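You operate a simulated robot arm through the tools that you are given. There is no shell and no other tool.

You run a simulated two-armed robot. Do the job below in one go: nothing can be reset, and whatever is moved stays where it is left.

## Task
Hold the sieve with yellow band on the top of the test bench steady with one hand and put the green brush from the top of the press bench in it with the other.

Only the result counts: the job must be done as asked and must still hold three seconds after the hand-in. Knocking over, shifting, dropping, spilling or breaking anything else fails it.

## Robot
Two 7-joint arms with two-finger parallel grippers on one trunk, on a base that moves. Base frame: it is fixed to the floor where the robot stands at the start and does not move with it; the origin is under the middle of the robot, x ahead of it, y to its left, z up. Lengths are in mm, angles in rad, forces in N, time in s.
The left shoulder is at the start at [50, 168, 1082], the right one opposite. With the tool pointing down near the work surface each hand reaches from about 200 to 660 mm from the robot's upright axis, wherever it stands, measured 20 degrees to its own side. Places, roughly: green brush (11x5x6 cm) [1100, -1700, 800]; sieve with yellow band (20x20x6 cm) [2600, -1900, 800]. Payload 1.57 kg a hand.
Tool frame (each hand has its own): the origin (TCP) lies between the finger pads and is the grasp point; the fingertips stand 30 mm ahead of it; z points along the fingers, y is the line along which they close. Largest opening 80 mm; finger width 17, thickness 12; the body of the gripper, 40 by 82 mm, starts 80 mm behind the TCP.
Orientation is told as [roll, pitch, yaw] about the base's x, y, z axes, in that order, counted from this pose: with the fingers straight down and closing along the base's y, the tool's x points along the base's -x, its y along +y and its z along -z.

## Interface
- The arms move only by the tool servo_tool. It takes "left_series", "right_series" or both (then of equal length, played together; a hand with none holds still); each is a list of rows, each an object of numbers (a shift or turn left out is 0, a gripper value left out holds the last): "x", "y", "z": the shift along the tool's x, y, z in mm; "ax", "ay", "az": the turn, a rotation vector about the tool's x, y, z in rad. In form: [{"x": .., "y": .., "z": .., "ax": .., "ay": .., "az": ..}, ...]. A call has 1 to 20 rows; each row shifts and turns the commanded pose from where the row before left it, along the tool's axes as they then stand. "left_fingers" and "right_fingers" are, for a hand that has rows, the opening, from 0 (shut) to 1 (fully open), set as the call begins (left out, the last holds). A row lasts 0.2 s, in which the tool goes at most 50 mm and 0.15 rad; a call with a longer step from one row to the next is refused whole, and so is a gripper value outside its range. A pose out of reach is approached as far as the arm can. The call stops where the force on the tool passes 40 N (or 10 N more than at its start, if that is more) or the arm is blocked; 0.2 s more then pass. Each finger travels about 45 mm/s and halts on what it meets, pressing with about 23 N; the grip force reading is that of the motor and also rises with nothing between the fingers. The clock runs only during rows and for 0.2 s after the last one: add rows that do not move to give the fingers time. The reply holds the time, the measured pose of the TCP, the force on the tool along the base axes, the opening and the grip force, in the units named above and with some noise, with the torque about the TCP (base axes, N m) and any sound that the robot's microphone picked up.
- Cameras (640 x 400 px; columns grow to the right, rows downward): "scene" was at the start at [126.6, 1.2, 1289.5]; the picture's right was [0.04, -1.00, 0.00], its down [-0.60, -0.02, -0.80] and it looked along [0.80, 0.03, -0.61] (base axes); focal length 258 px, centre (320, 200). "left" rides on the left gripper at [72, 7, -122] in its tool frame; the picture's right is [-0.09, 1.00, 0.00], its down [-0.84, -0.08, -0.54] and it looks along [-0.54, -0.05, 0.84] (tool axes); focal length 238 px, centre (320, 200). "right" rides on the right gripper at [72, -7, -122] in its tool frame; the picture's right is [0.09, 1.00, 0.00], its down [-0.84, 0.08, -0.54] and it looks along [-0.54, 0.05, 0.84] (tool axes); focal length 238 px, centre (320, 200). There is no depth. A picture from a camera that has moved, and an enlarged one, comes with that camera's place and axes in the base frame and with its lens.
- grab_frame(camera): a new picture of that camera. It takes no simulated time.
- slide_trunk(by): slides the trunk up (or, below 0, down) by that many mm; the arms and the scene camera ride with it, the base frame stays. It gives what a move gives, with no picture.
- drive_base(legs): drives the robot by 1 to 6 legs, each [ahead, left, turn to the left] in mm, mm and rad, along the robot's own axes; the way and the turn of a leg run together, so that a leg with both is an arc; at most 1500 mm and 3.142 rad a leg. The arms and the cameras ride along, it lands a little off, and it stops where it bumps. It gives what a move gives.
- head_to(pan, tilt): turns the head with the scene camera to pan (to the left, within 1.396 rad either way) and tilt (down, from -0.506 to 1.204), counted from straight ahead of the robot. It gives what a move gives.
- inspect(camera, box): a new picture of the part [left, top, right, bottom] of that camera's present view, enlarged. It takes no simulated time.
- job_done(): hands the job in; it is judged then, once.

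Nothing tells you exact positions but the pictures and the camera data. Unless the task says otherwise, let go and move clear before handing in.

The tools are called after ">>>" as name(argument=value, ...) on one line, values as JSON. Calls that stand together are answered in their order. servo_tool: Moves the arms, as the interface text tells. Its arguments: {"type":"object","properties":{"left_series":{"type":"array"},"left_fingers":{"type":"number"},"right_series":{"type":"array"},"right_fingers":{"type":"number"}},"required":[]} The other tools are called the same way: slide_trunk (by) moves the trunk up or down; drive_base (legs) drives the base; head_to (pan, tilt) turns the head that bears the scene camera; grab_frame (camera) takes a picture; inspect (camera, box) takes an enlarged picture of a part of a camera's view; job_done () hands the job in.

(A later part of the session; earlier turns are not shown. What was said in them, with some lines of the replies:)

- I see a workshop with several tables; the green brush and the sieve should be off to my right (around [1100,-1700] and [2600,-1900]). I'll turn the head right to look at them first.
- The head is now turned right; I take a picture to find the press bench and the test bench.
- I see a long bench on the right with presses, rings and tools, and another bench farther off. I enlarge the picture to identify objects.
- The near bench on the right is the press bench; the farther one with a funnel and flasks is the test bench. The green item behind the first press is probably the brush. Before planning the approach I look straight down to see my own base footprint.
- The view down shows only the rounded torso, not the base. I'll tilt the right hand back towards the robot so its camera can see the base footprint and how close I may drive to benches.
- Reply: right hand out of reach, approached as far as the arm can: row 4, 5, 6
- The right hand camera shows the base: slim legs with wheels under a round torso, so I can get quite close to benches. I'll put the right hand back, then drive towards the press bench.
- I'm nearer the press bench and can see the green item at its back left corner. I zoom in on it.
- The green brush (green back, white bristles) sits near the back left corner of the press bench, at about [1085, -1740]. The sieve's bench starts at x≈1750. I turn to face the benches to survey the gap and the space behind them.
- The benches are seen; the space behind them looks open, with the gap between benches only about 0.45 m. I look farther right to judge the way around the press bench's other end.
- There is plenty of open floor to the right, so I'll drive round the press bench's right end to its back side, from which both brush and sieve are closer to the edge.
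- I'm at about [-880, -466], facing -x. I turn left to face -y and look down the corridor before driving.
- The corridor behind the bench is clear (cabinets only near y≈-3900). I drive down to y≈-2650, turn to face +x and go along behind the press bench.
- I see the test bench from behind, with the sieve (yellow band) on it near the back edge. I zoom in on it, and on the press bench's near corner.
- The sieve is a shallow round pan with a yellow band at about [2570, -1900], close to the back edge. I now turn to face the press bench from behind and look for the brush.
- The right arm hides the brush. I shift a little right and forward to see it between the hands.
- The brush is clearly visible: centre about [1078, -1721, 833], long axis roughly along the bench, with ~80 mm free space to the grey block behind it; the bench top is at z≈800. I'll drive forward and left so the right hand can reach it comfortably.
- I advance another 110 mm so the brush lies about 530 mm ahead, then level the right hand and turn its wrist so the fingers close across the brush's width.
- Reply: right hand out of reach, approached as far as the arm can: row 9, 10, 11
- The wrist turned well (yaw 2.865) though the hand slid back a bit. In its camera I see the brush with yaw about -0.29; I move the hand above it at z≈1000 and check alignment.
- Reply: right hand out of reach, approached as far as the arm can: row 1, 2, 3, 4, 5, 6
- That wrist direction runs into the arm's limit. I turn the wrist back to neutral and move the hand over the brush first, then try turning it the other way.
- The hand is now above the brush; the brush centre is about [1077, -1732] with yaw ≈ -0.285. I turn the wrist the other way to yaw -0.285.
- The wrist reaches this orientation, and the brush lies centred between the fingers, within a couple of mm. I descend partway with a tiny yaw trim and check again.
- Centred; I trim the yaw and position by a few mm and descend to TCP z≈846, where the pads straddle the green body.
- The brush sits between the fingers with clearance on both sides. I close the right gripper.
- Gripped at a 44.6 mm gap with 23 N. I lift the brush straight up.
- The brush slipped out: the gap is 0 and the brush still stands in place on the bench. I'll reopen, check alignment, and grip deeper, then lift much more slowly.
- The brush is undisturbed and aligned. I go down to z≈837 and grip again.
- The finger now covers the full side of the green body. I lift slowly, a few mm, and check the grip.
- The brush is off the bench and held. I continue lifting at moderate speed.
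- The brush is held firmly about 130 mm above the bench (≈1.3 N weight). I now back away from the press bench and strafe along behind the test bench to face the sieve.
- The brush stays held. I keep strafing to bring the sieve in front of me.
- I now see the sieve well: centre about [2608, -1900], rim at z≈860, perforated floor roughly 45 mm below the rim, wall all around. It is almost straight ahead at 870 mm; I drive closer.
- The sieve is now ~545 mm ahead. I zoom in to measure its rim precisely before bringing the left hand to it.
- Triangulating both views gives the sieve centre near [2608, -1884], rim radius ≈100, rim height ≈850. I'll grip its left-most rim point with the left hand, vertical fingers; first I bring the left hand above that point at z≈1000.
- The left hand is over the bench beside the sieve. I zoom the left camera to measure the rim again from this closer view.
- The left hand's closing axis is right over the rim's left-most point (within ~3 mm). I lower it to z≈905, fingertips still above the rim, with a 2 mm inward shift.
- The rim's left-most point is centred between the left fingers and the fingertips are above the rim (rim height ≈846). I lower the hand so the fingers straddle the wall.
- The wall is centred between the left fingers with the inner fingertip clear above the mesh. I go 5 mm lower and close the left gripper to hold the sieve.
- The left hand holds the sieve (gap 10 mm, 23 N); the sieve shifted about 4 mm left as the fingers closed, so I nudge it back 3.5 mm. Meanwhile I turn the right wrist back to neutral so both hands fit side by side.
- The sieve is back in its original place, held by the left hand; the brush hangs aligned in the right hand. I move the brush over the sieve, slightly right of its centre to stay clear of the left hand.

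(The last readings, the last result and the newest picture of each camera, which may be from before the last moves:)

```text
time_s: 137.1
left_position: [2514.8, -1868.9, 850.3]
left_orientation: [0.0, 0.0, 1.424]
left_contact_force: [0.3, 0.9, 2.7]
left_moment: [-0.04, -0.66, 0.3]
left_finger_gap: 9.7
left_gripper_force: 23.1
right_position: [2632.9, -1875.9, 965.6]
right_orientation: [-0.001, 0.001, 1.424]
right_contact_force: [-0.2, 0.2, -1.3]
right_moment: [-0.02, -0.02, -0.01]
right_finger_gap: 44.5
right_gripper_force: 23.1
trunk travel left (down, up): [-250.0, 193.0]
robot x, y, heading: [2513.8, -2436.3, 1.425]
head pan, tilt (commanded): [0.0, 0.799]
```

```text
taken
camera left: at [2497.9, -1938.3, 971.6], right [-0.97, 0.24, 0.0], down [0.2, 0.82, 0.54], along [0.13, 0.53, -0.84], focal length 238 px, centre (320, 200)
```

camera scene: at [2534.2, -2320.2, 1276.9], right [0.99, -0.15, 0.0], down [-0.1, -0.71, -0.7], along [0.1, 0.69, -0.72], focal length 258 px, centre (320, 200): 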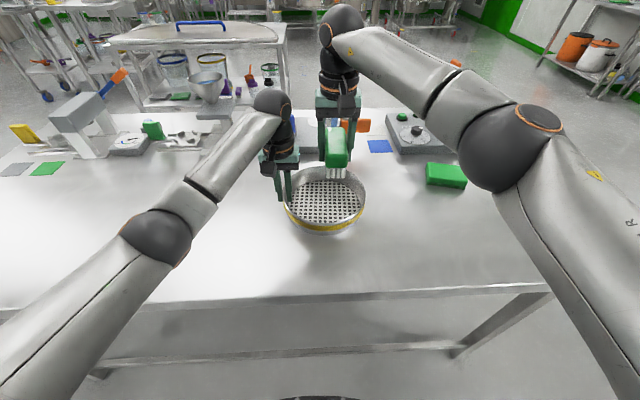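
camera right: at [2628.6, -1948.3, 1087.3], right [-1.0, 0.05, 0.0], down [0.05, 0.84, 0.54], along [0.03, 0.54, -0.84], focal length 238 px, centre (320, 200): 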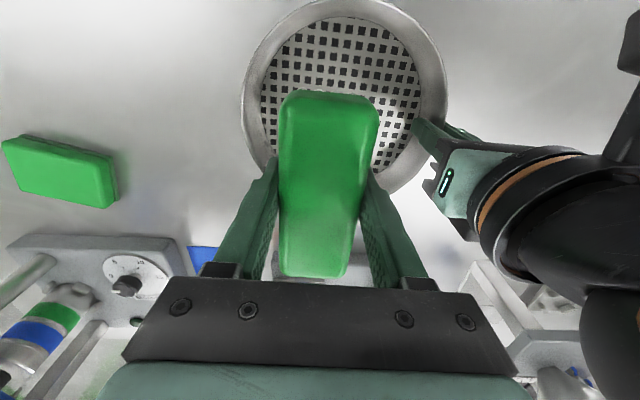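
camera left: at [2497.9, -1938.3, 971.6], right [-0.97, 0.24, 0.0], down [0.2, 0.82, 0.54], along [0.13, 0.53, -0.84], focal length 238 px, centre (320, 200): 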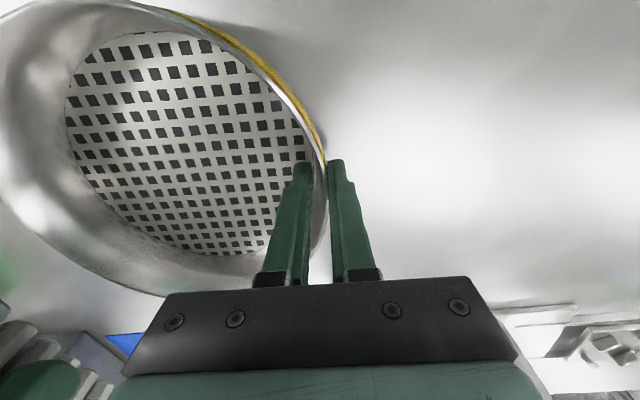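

The brush hangs over the sieve, right of centre, with clearance to the left hand. I lower it until its bristles are just inside the rim.

>>> servo_tool(right_series=[{"z": 8}, {"z": 12}, {"z": 14}, {"z": 14}, {"z": 14}, {"z": 12}, {"z": 10}, {"z": 6}, {}])

>>> grab_frame(camera="right")

>>> inspect(camera="scene", box=[250, 120, 410, 240])

```text
time_s: 139.1
left_position: [2517.0, -1869.8, 850.5]
left_orientation: [-0.001, -0.001, 1.425]
left_contact_force: [-1.0, 1.1, 2.2]
left_moment: [-0.03, -0.72, 0.31]
left_finger_gap: 9.9
left_gripper_force: 22.6
right_position: [2633.4, -1876.0, 875.9]
right_orientation: [0.0, 0.002, 1.425]
right_contact_force: [-0.6, -0.6, -1.3]
right_moment: [-0.05, 0.03, 0.01]
right_finger_gap: 44.6
right_gripper_force: 23.0
trunk travel left (down, up): [-250.0, 193.0]
robot x, y, heading: [2519.8, -2437.8, 1.419]
head pan, tilt (commanded): [0.0, 0.799]
```

```text
taken
camera right: at [2629.6, -1948.2, 997.7], right [-1.0, 0.06, 0.0], down [0.05, 0.84, 0.54], along [0.03, 0.54, -0.84], focal length 238 px, centre (320, 200)
```

right: 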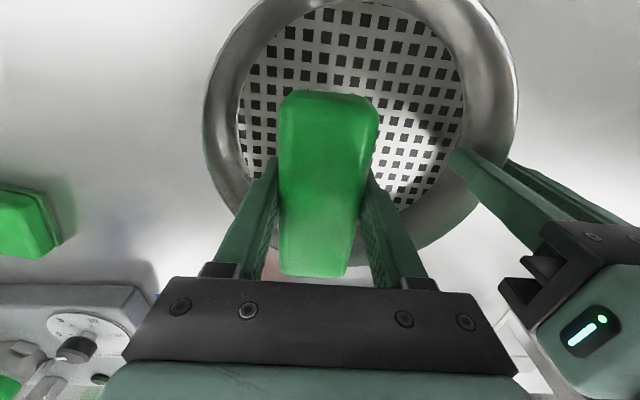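

```text
3.33 times, centred on (330, 180) of scene
camera zoom: at [2534.2, -2320.2, 1276.9], right [0.99, -0.15, 0.0], down [-0.1, -0.71, -0.7], along [0.1, 0.69, -0.72], focal length 858 px, centre (287, 267)
```

zoom: 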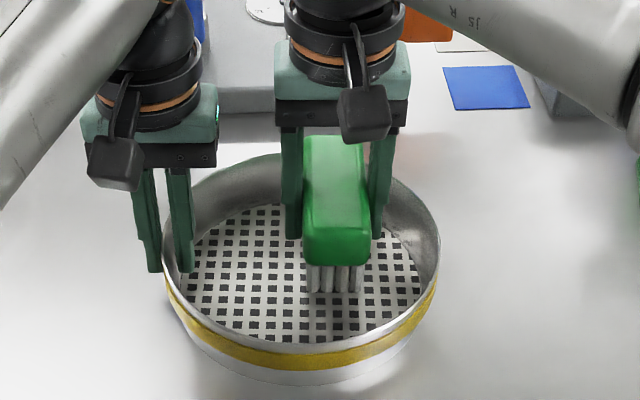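

Everything fits: brush inside the rim outline, left hand clear. I lower further, slowly, watching the force.

>>> servo_tool(right_series=[{"x": 2, "z": 6}, {"x": 2, "z": 6}, {"z": 5}, {"z": 4}, {"z": 3}, {}])

>>> inspect(camera="scene", box=[250, 120, 410, 240])

```text
time_s: 140.5
left_position: [2515.9, -1868.4, 850.0]
left_orientation: [0.0, 0.0, 1.425]
left_contact_force: [0.2, 1.2, 2.9]
left_moment: [0.0, -0.72, 0.35]
left_finger_gap: 9.9
left_gripper_force: 23.1
right_position: [2633.7, -1880.0, 851.8]
right_orientation: [0.0, 0.002, 1.423]
right_contact_force: [0.0, -1.1, -0.2]
right_moment: [0.02, 0.01, 0.0]
right_finger_gap: 44.3
right_gripper_force: 23.2
trunk travel left (down, up): [-250.0, 193.0]
robot x, y, heading: [2517.2, -2435.1, 1.425]
head pan, tilt (commanded): [0.0, 0.799]
```

```text
3.33 times, centred on (330, 180) of scene
camera zoom: at [2534.2, -2320.2, 1276.9], right [0.99, -0.15, 0.0], down [-0.1, -0.71, -0.7], along [0.1, 0.69, -0.72], focal length 858 px, centre (287, 267)
```

zoom: 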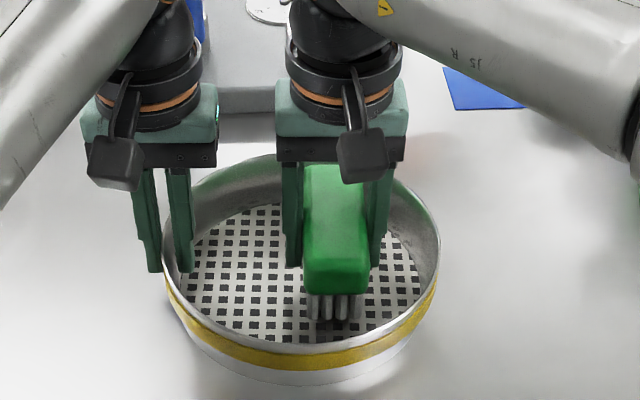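

No contact yet; the bristles look a few mm above the mesh. I continue in 2 mm steps.

>>> servo_tool(right_series=[{"z": 2}, {"z": 2}, {"z": 2}, {}])

>>> inspect(camera="scene", box=[300, 170, 380, 230])

```text
time_s: 141.5
left_position: [2514.3, -1868.4, 850.2]
left_orientation: [0.0, 0.001, 1.424]
left_contact_force: [-0.4, 0.6, 2.6]
left_moment: [-0.04, -0.73, 0.35]
left_finger_gap: 9.6
left_gripper_force: 23.4
right_position: [2632.2, -1881.5, 846.0]
right_orientation: [0.001, 0.001, 1.424]
right_contact_force: [0.7, 0.0, -1.1]
right_moment: [0.01, 0.0, -0.02]
right_finger_gap: 44.7
right_gripper_force: 23.1
trunk travel left (down, up): [-250.0, 193.0]
robot x, y, heading: [2518.1, -2438.0, 1.425]
head pan, tilt (commanded): [0.0, 0.799]
```

```text
6.67 times, centred on (340, 200) of scene
camera zoom: at [2534.3, -2320.2, 1276.9], right [0.99, -0.15, 0.0], down [-0.1, -0.71, -0.7], along [0.1, 0.69, -0.72], focal length 1717 px, centre (187, 200)
```

zoom: 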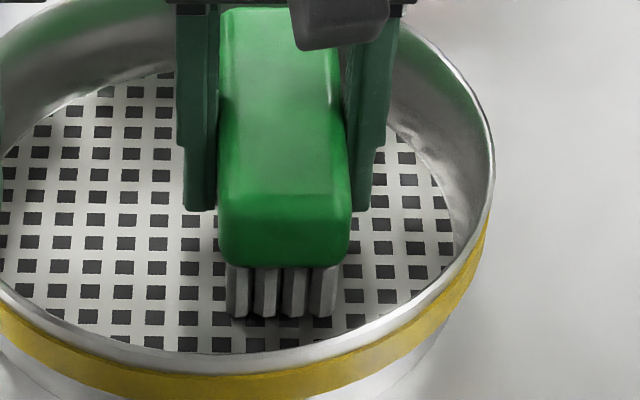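

Still free of contact (force unchanged), the shadow shows it's nearly down. I keep going by 2 mm steps.

>>> servo_tool(right_series=[{"z": 2}, {"z": 2}, {}])

>>> servo_tool(right_series=[{"z": 1.5}, {"z": 1.5}, {}])

>>> inspect(camera="scene", box=[300, 170, 380, 230])

```text
time_s: 142.3
left_position: [2515.1, -1868.7, 850.5]
left_orientation: [0.0, 0.001, 1.423]
left_contact_force: [1.1, 2.8, -0.5]
left_moment: [0.14, -0.79, 0.33]
left_finger_gap: 9.5
left_gripper_force: 22.8
right_position: [2633.9, -1879.7, 843.1]
right_orientation: [0.002, 0.0, 1.425]
right_contact_force: [0.3, -1.4, 10.4]
right_moment: [-0.24, 0.05, 0.08]
right_finger_gap: 44.7
right_gripper_force: 23.0
trunk travel left (down, up): [-250.0, 193.0]
robot x, y, heading: [2518.6, -2435.9, 1.425]
head pan, tilt (commanded): [0.0, 0.799]
```

```text
time_s: 143.1
left_position: [2515.0, -1869.7, 850.2]
left_orientation: [0.0, 0.001, 1.424]
left_contact_force: [0.8, 0.9, -3.7]
left_moment: [0.18, -0.72, 0.34]
left_finger_gap: 9.7
left_gripper_force: 23.1
right_position: [2633.2, -1881.0, 840.9]
right_orientation: [0.002, -0.003, 1.424]
right_contact_force: [-0.2, 2.2, 20.8]
right_moment: [0.05, 0.04, -0.02]
right_finger_gap: 44.6
right_gripper_force: 23.2
trunk travel left (down, up): [-250.0, 193.0]
robot x, y, heading: [2515.0, -2436.3, 1.426]
head pan, tilt (commanded): [0.0, 0.799]
```

```text
6.67 times, centred on (340, 200) of scene
camera zoom: at [2534.0, -2321.3, 1277.1], right [0.99, -0.15, 0.0], down [-0.1, -0.71, -0.7], along [0.1, 0.69, -0.72], focal length 1717 px, centre (187, 200)
```

zoom: 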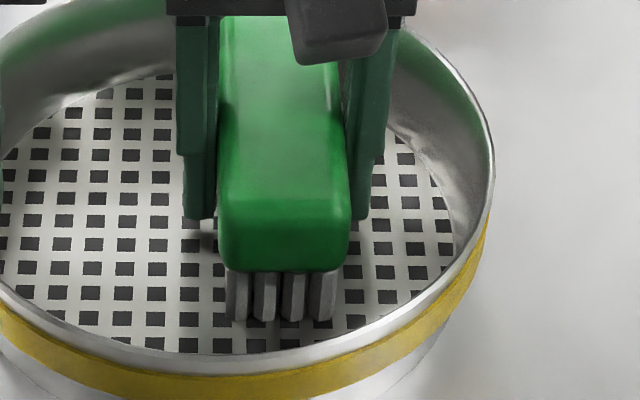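

The brush rests on the sieve floor (about 20 N of push). I ease off 3 mm, then open the right gripper just enough to release it.

>>> servo_tool(right_series=[{"z": -1.5}, {"z": -1.5}, {}])

>>> servo_tool(right_series=[{}, {}, {}, {}], right_fingers=0.75)

>>> inspect(camera="scene", box=[250, 120, 410, 240])

>>> grab_frame(camera="right")

```text
time_s: 143.9
left_position: [2515.2, -1867.9, 850.8]
left_orientation: [-0.001, -0.003, 1.424]
left_contact_force: [-0.4, 1.0, -1.0]
left_moment: [-0.42, -0.7, 0.25]
left_finger_gap: 9.5
left_gripper_force: 22.7
right_position: [2633.1, -1881.3, 840.8]
right_orientation: [0.002, 0.002, 1.422]
right_contact_force: [-1.2, 3.1, 5.5]
right_moment: [0.53, 0.03, 0.04]
right_finger_gap: 44.7
right_gripper_force: 22.8
trunk travel left (down, up): [-250.0, 193.0]
robot x, y, heading: [2513.7, -2434.7, 1.424]
head pan, tilt (commanded): [0.0, 0.799]
```

```text
time_s: 144.9
left_position: [2515.3, -1868.3, 850.8]
left_orientation: [-0.002, -0.002, 1.425]
left_contact_force: [-0.7, 2.9, 2.8]
left_moment: [0.07, -0.77, 0.3]
left_finger_gap: 9.3
left_gripper_force: 23.0
right_position: [2634.6, -1879.8, 840.1]
right_orientation: [0.001, -0.001, 1.424]
right_contact_force: [0.0, -0.6, -0.1]
right_moment: [0.0, 0.0, -0.01]
right_finger_gap: 59.9
right_gripper_force: 0.0
trunk travel left (down, up): [-250.0, 193.0]
robot x, y, heading: [2516.2, -2437.1, 1.429]
head pan, tilt (commanded): [0.0, 0.799]
```

```text
3.33 times, centred on (330, 180) of scene
camera zoom: at [2534.2, -2320.2, 1276.9], right [0.99, -0.15, 0.0], down [-0.1, -0.71, -0.7], along [0.1, 0.69, -0.72], focal length 858 px, centre (287, 267)
```

zoom: 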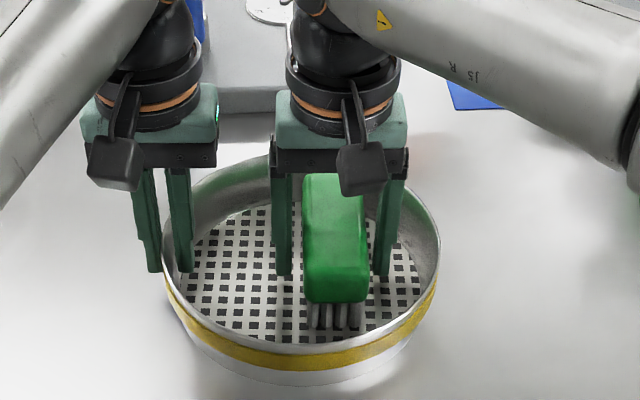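

```text
taken
camera right: at [2629.8, -1952.4, 964.0], right [-1.0, 0.06, 0.0], down [0.05, 0.84, 0.54], along [0.03, 0.54, -0.84], focal length 238 px, centre (320, 200)
```

right: 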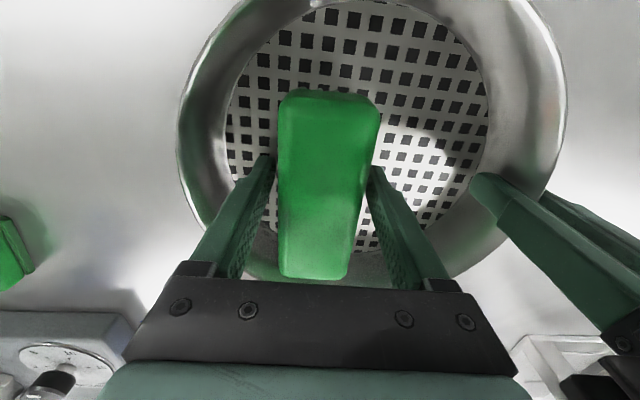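

The brush is released and stands on the sieve floor. I raise the right hand straight up.

>>> servo_tool(right_series=[{"z": -5}, {"z": -8}, {"z": -12}, {"z": -15}, {"z": -20}, {"z": -25}, {"z": -25}, {"z": -20}, {}])

>>> grab_frame(camera="right")

>>> inspect(camera="scene", box=[250, 120, 410, 240])

```text
time_s: 146.9
left_position: [2516.3, -1866.5, 850.1]
left_orientation: [0.0, -0.001, 1.424]
left_contact_force: [-0.6, 1.3, 3.2]
left_moment: [0.04, -0.67, 0.32]
left_finger_gap: 9.5
left_gripper_force: 22.8
right_position: [2631.9, -1879.2, 972.0]
right_orientation: [0.0, 0.0, 1.426]
right_contact_force: [0.3, 0.3, 0.7]
right_moment: [-0.02, 0.0, 0.0]
right_finger_gap: 60.1
right_gripper_force: 0.1
trunk travel left (down, up): [-250.0, 193.0]
robot x, y, heading: [2517.9, -2441.1, 1.427]
head pan, tilt (commanded): [0.0, 0.799]
```

```text
taken
camera right: at [2628.3, -1952.0, 1094.1], right [-1.0, 0.05, 0.0], down [0.05, 0.84, 0.54], along [0.03, 0.54, -0.84], focal length 238 px, centre (320, 200)
```

right: 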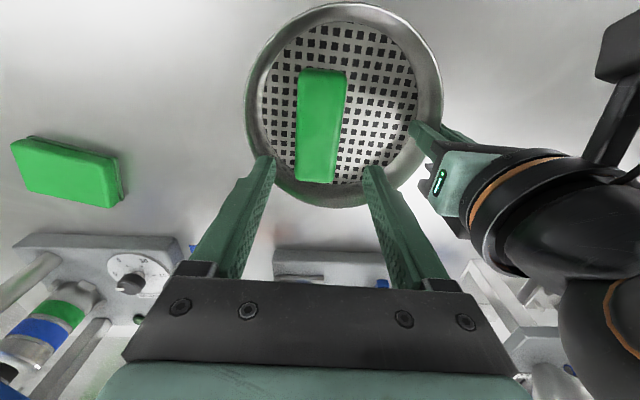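

```text
3.33 times, centred on (330, 180) of scene
camera zoom: at [2534.2, -2320.2, 1276.9], right [0.99, -0.15, 0.0], down [-0.1, -0.71, -0.7], along [0.1, 0.69, -0.72], focal length 858 px, centre (287, 267)
```

zoom: 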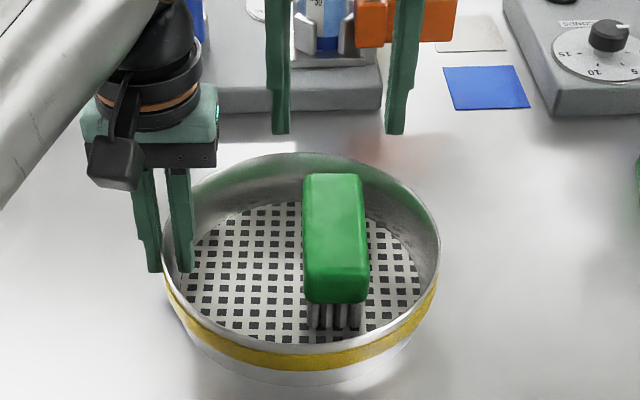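

The brush stands in the sieve and the right hand is clear above. I move the right hand aside, then release the sieve with the left hand.

>>> servo_tool(right_series=[{"y": -20, "z": -5}, {"y": -30, "z": -5}, {"y": -30, "z": -5}, {"y": -30, "z": -5}, {"y": -25, "z": -5}, {}])

>>> servo_tool(left_series=[{}, {}, {}, {}, {}], left_fingers=0.55)

>>> grab_frame(camera="left")

>>> inspect(camera="scene", box=[240, 150, 368, 230])

```text
time_s: 148.3
left_position: [2515.3, -1869.3, 851.0]
left_orientation: [-0.002, 0.001, 1.425]
left_contact_force: [-0.1, 1.9, 2.7]
left_moment: [-0.01, -0.71, 0.33]
left_finger_gap: 9.5
left_gripper_force: 23.2
right_position: [2768.3, -1902.6, 998.4]
right_orientation: [0.001, 0.001, 1.425]
right_contact_force: [0.8, -0.6, -0.4]
right_moment: [0.04, 0.04, 0.01]
right_finger_gap: 60.0
right_gripper_force: 0.0
trunk travel left (down, up): [-250.0, 193.0]
robot x, y, heading: [2516.0, -2438.6, 1.421]
head pan, tilt (commanded): [0.0, 0.799]
```

```text
time_s: 149.5
left_position: [2516.9, -1867.9, 851.2]
left_orientation: [0.001, 0.0, 1.423]
left_contact_force: [-0.7, 0.3, 0.0]
left_moment: [0.0, -0.02, 0.02]
left_finger_gap: 44.0
left_gripper_force: 0.0
right_position: [2767.8, -1901.5, 998.1]
right_orientation: [0.003, 0.002, 1.424]
right_contact_force: [0.4, -0.2, -0.2]
right_moment: [0.01, 0.02, 0.01]
right_finger_gap: 60.1
right_gripper_force: 0.0
trunk travel left (down, up): [-250.0, 193.0]
robot x, y, heading: [2520.9, -2435.4, 1.425]
head pan, tilt (commanded): [0.0, 0.799]
```

```text
taken
camera left: at [2498.1, -1938.3, 971.6], right [-0.97, 0.24, 0.0], down [0.2, 0.82, 0.54], along [0.13, 0.53, -0.84], focal length 238 px, centre (320, 200)
```

left: 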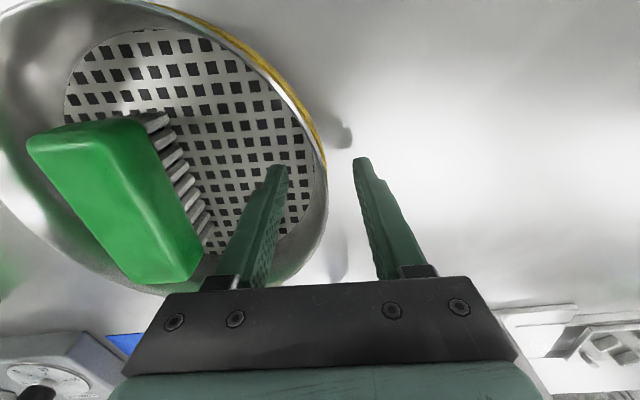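

```text
5.00 times, centred on (304, 190) of scene
camera zoom: at [2534.3, -2320.2, 1276.9], right [0.99, -0.15, 0.0], down [-0.11, -0.71, -0.7], along [0.1, 0.69, -0.72], focal length 1288 px, centre (400, 250)
```

zoom: 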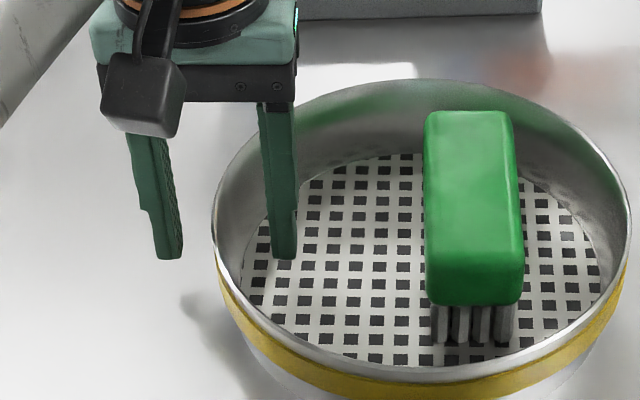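

The left fingers are open and clear of the wall; the sieve is within a few mm of its original place with the brush inside. I lift the left hand straight up and move it aside.

>>> servo_tool(left_series=[{"z": -5}, {"z": -10}, {"z": -15}, {"z": -20}, {"z": -25}, {"z": -30}, {"z": -30}, {"z": -20}, {"y": 25}, {"y": 35}, {"y": 35}, {"y": 25}, {}])

>>> grab_frame(camera="scene")

>>> inspect(camera="scene", box=[240, 150, 368, 230])

>>> grab_frame(camera="left")

```text
time_s: 152.3
left_position: [2394.3, -1851.9, 1004.1]
left_orientation: [-0.001, 0.0, 1.425]
left_contact_force: [-0.3, 0.5, -0.9]
left_moment: [-0.03, -0.01, 0.0]
left_finger_gap: 43.5
left_gripper_force: 0.0
right_position: [2767.8, -1902.9, 997.7]
right_orientation: [0.002, 0.003, 1.425]
right_contact_force: [-0.1, -0.3, 0.1]
right_moment: [-0.01, 0.01, 0.0]
right_finger_gap: 59.8
right_gripper_force: 0.0
trunk travel left (down, up): [-250.0, 193.0]
robot x, y, heading: [2520.3, -2436.7, 1.425]
head pan, tilt (commanded): [0.0, 0.799]
```

```text
taken
camera scene: at [2534.4, -2320.2, 1276.9], right [0.99, -0.15, 0.0], down [-0.11, -0.71, -0.7], along [0.1, 0.69, -0.72], focal length 258 px, centre (320, 200)
```

scene: 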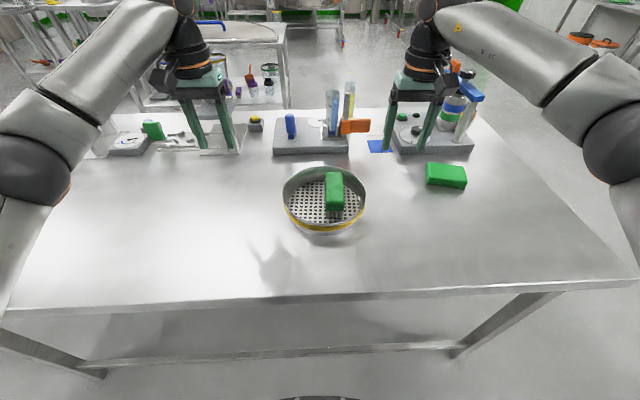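

```text
5.00 times, centred on (304, 190) of scene
camera zoom: at [2534.4, -2320.2, 1276.9], right [0.99, -0.15, 0.0], down [-0.11, -0.71, -0.7], along [0.1, 0.69, -0.72], focal length 1288 px, centre (400, 250)
```

zoom: 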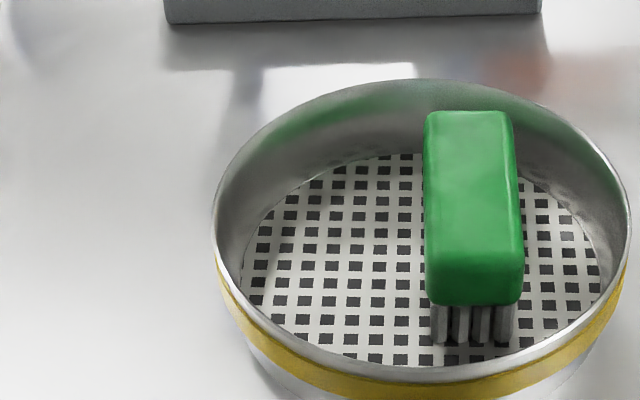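

```text
taken
camera left: at [2377.7, -1921.5, 1125.4], right [-0.97, 0.24, 0.0], down [0.2, 0.82, 0.54], along [0.13, 0.53, -0.84], focal length 238 px, centre (320, 200)
```

left: 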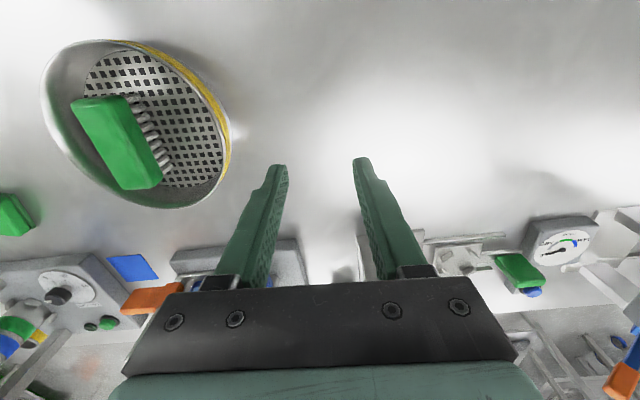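

The green brush stands upright inside the sieve. The sieve sits flat at its original spot, nothing else has moved, and both hands are open and clear. I hand the job in.

>>> job_done()

```text
The job is handed in.
```

The green brush is standing upright on the floor of the sieve with the yellow band. The sieve is within about 3 mm of where it started on the test bench.

- **Holding the sieve:** the left hand gripped the rim while the right hand lowered the brush in and released it. The sieve slid about 4 mm left when the fingers closed, so I nudged it back before placing the brush.
- **Brush pickup:** on the first grip at the press bench I lifted and the brush stayed behind, undisturbed on the bench. A lower grip and a slower lift held, and nothing fell.
- **At hand-in:** both hands were open and clear of the sieve, and I saw no other object moved. I took "hold steady" to mean while the brush was being placed, so the left hand let go before I handed in.
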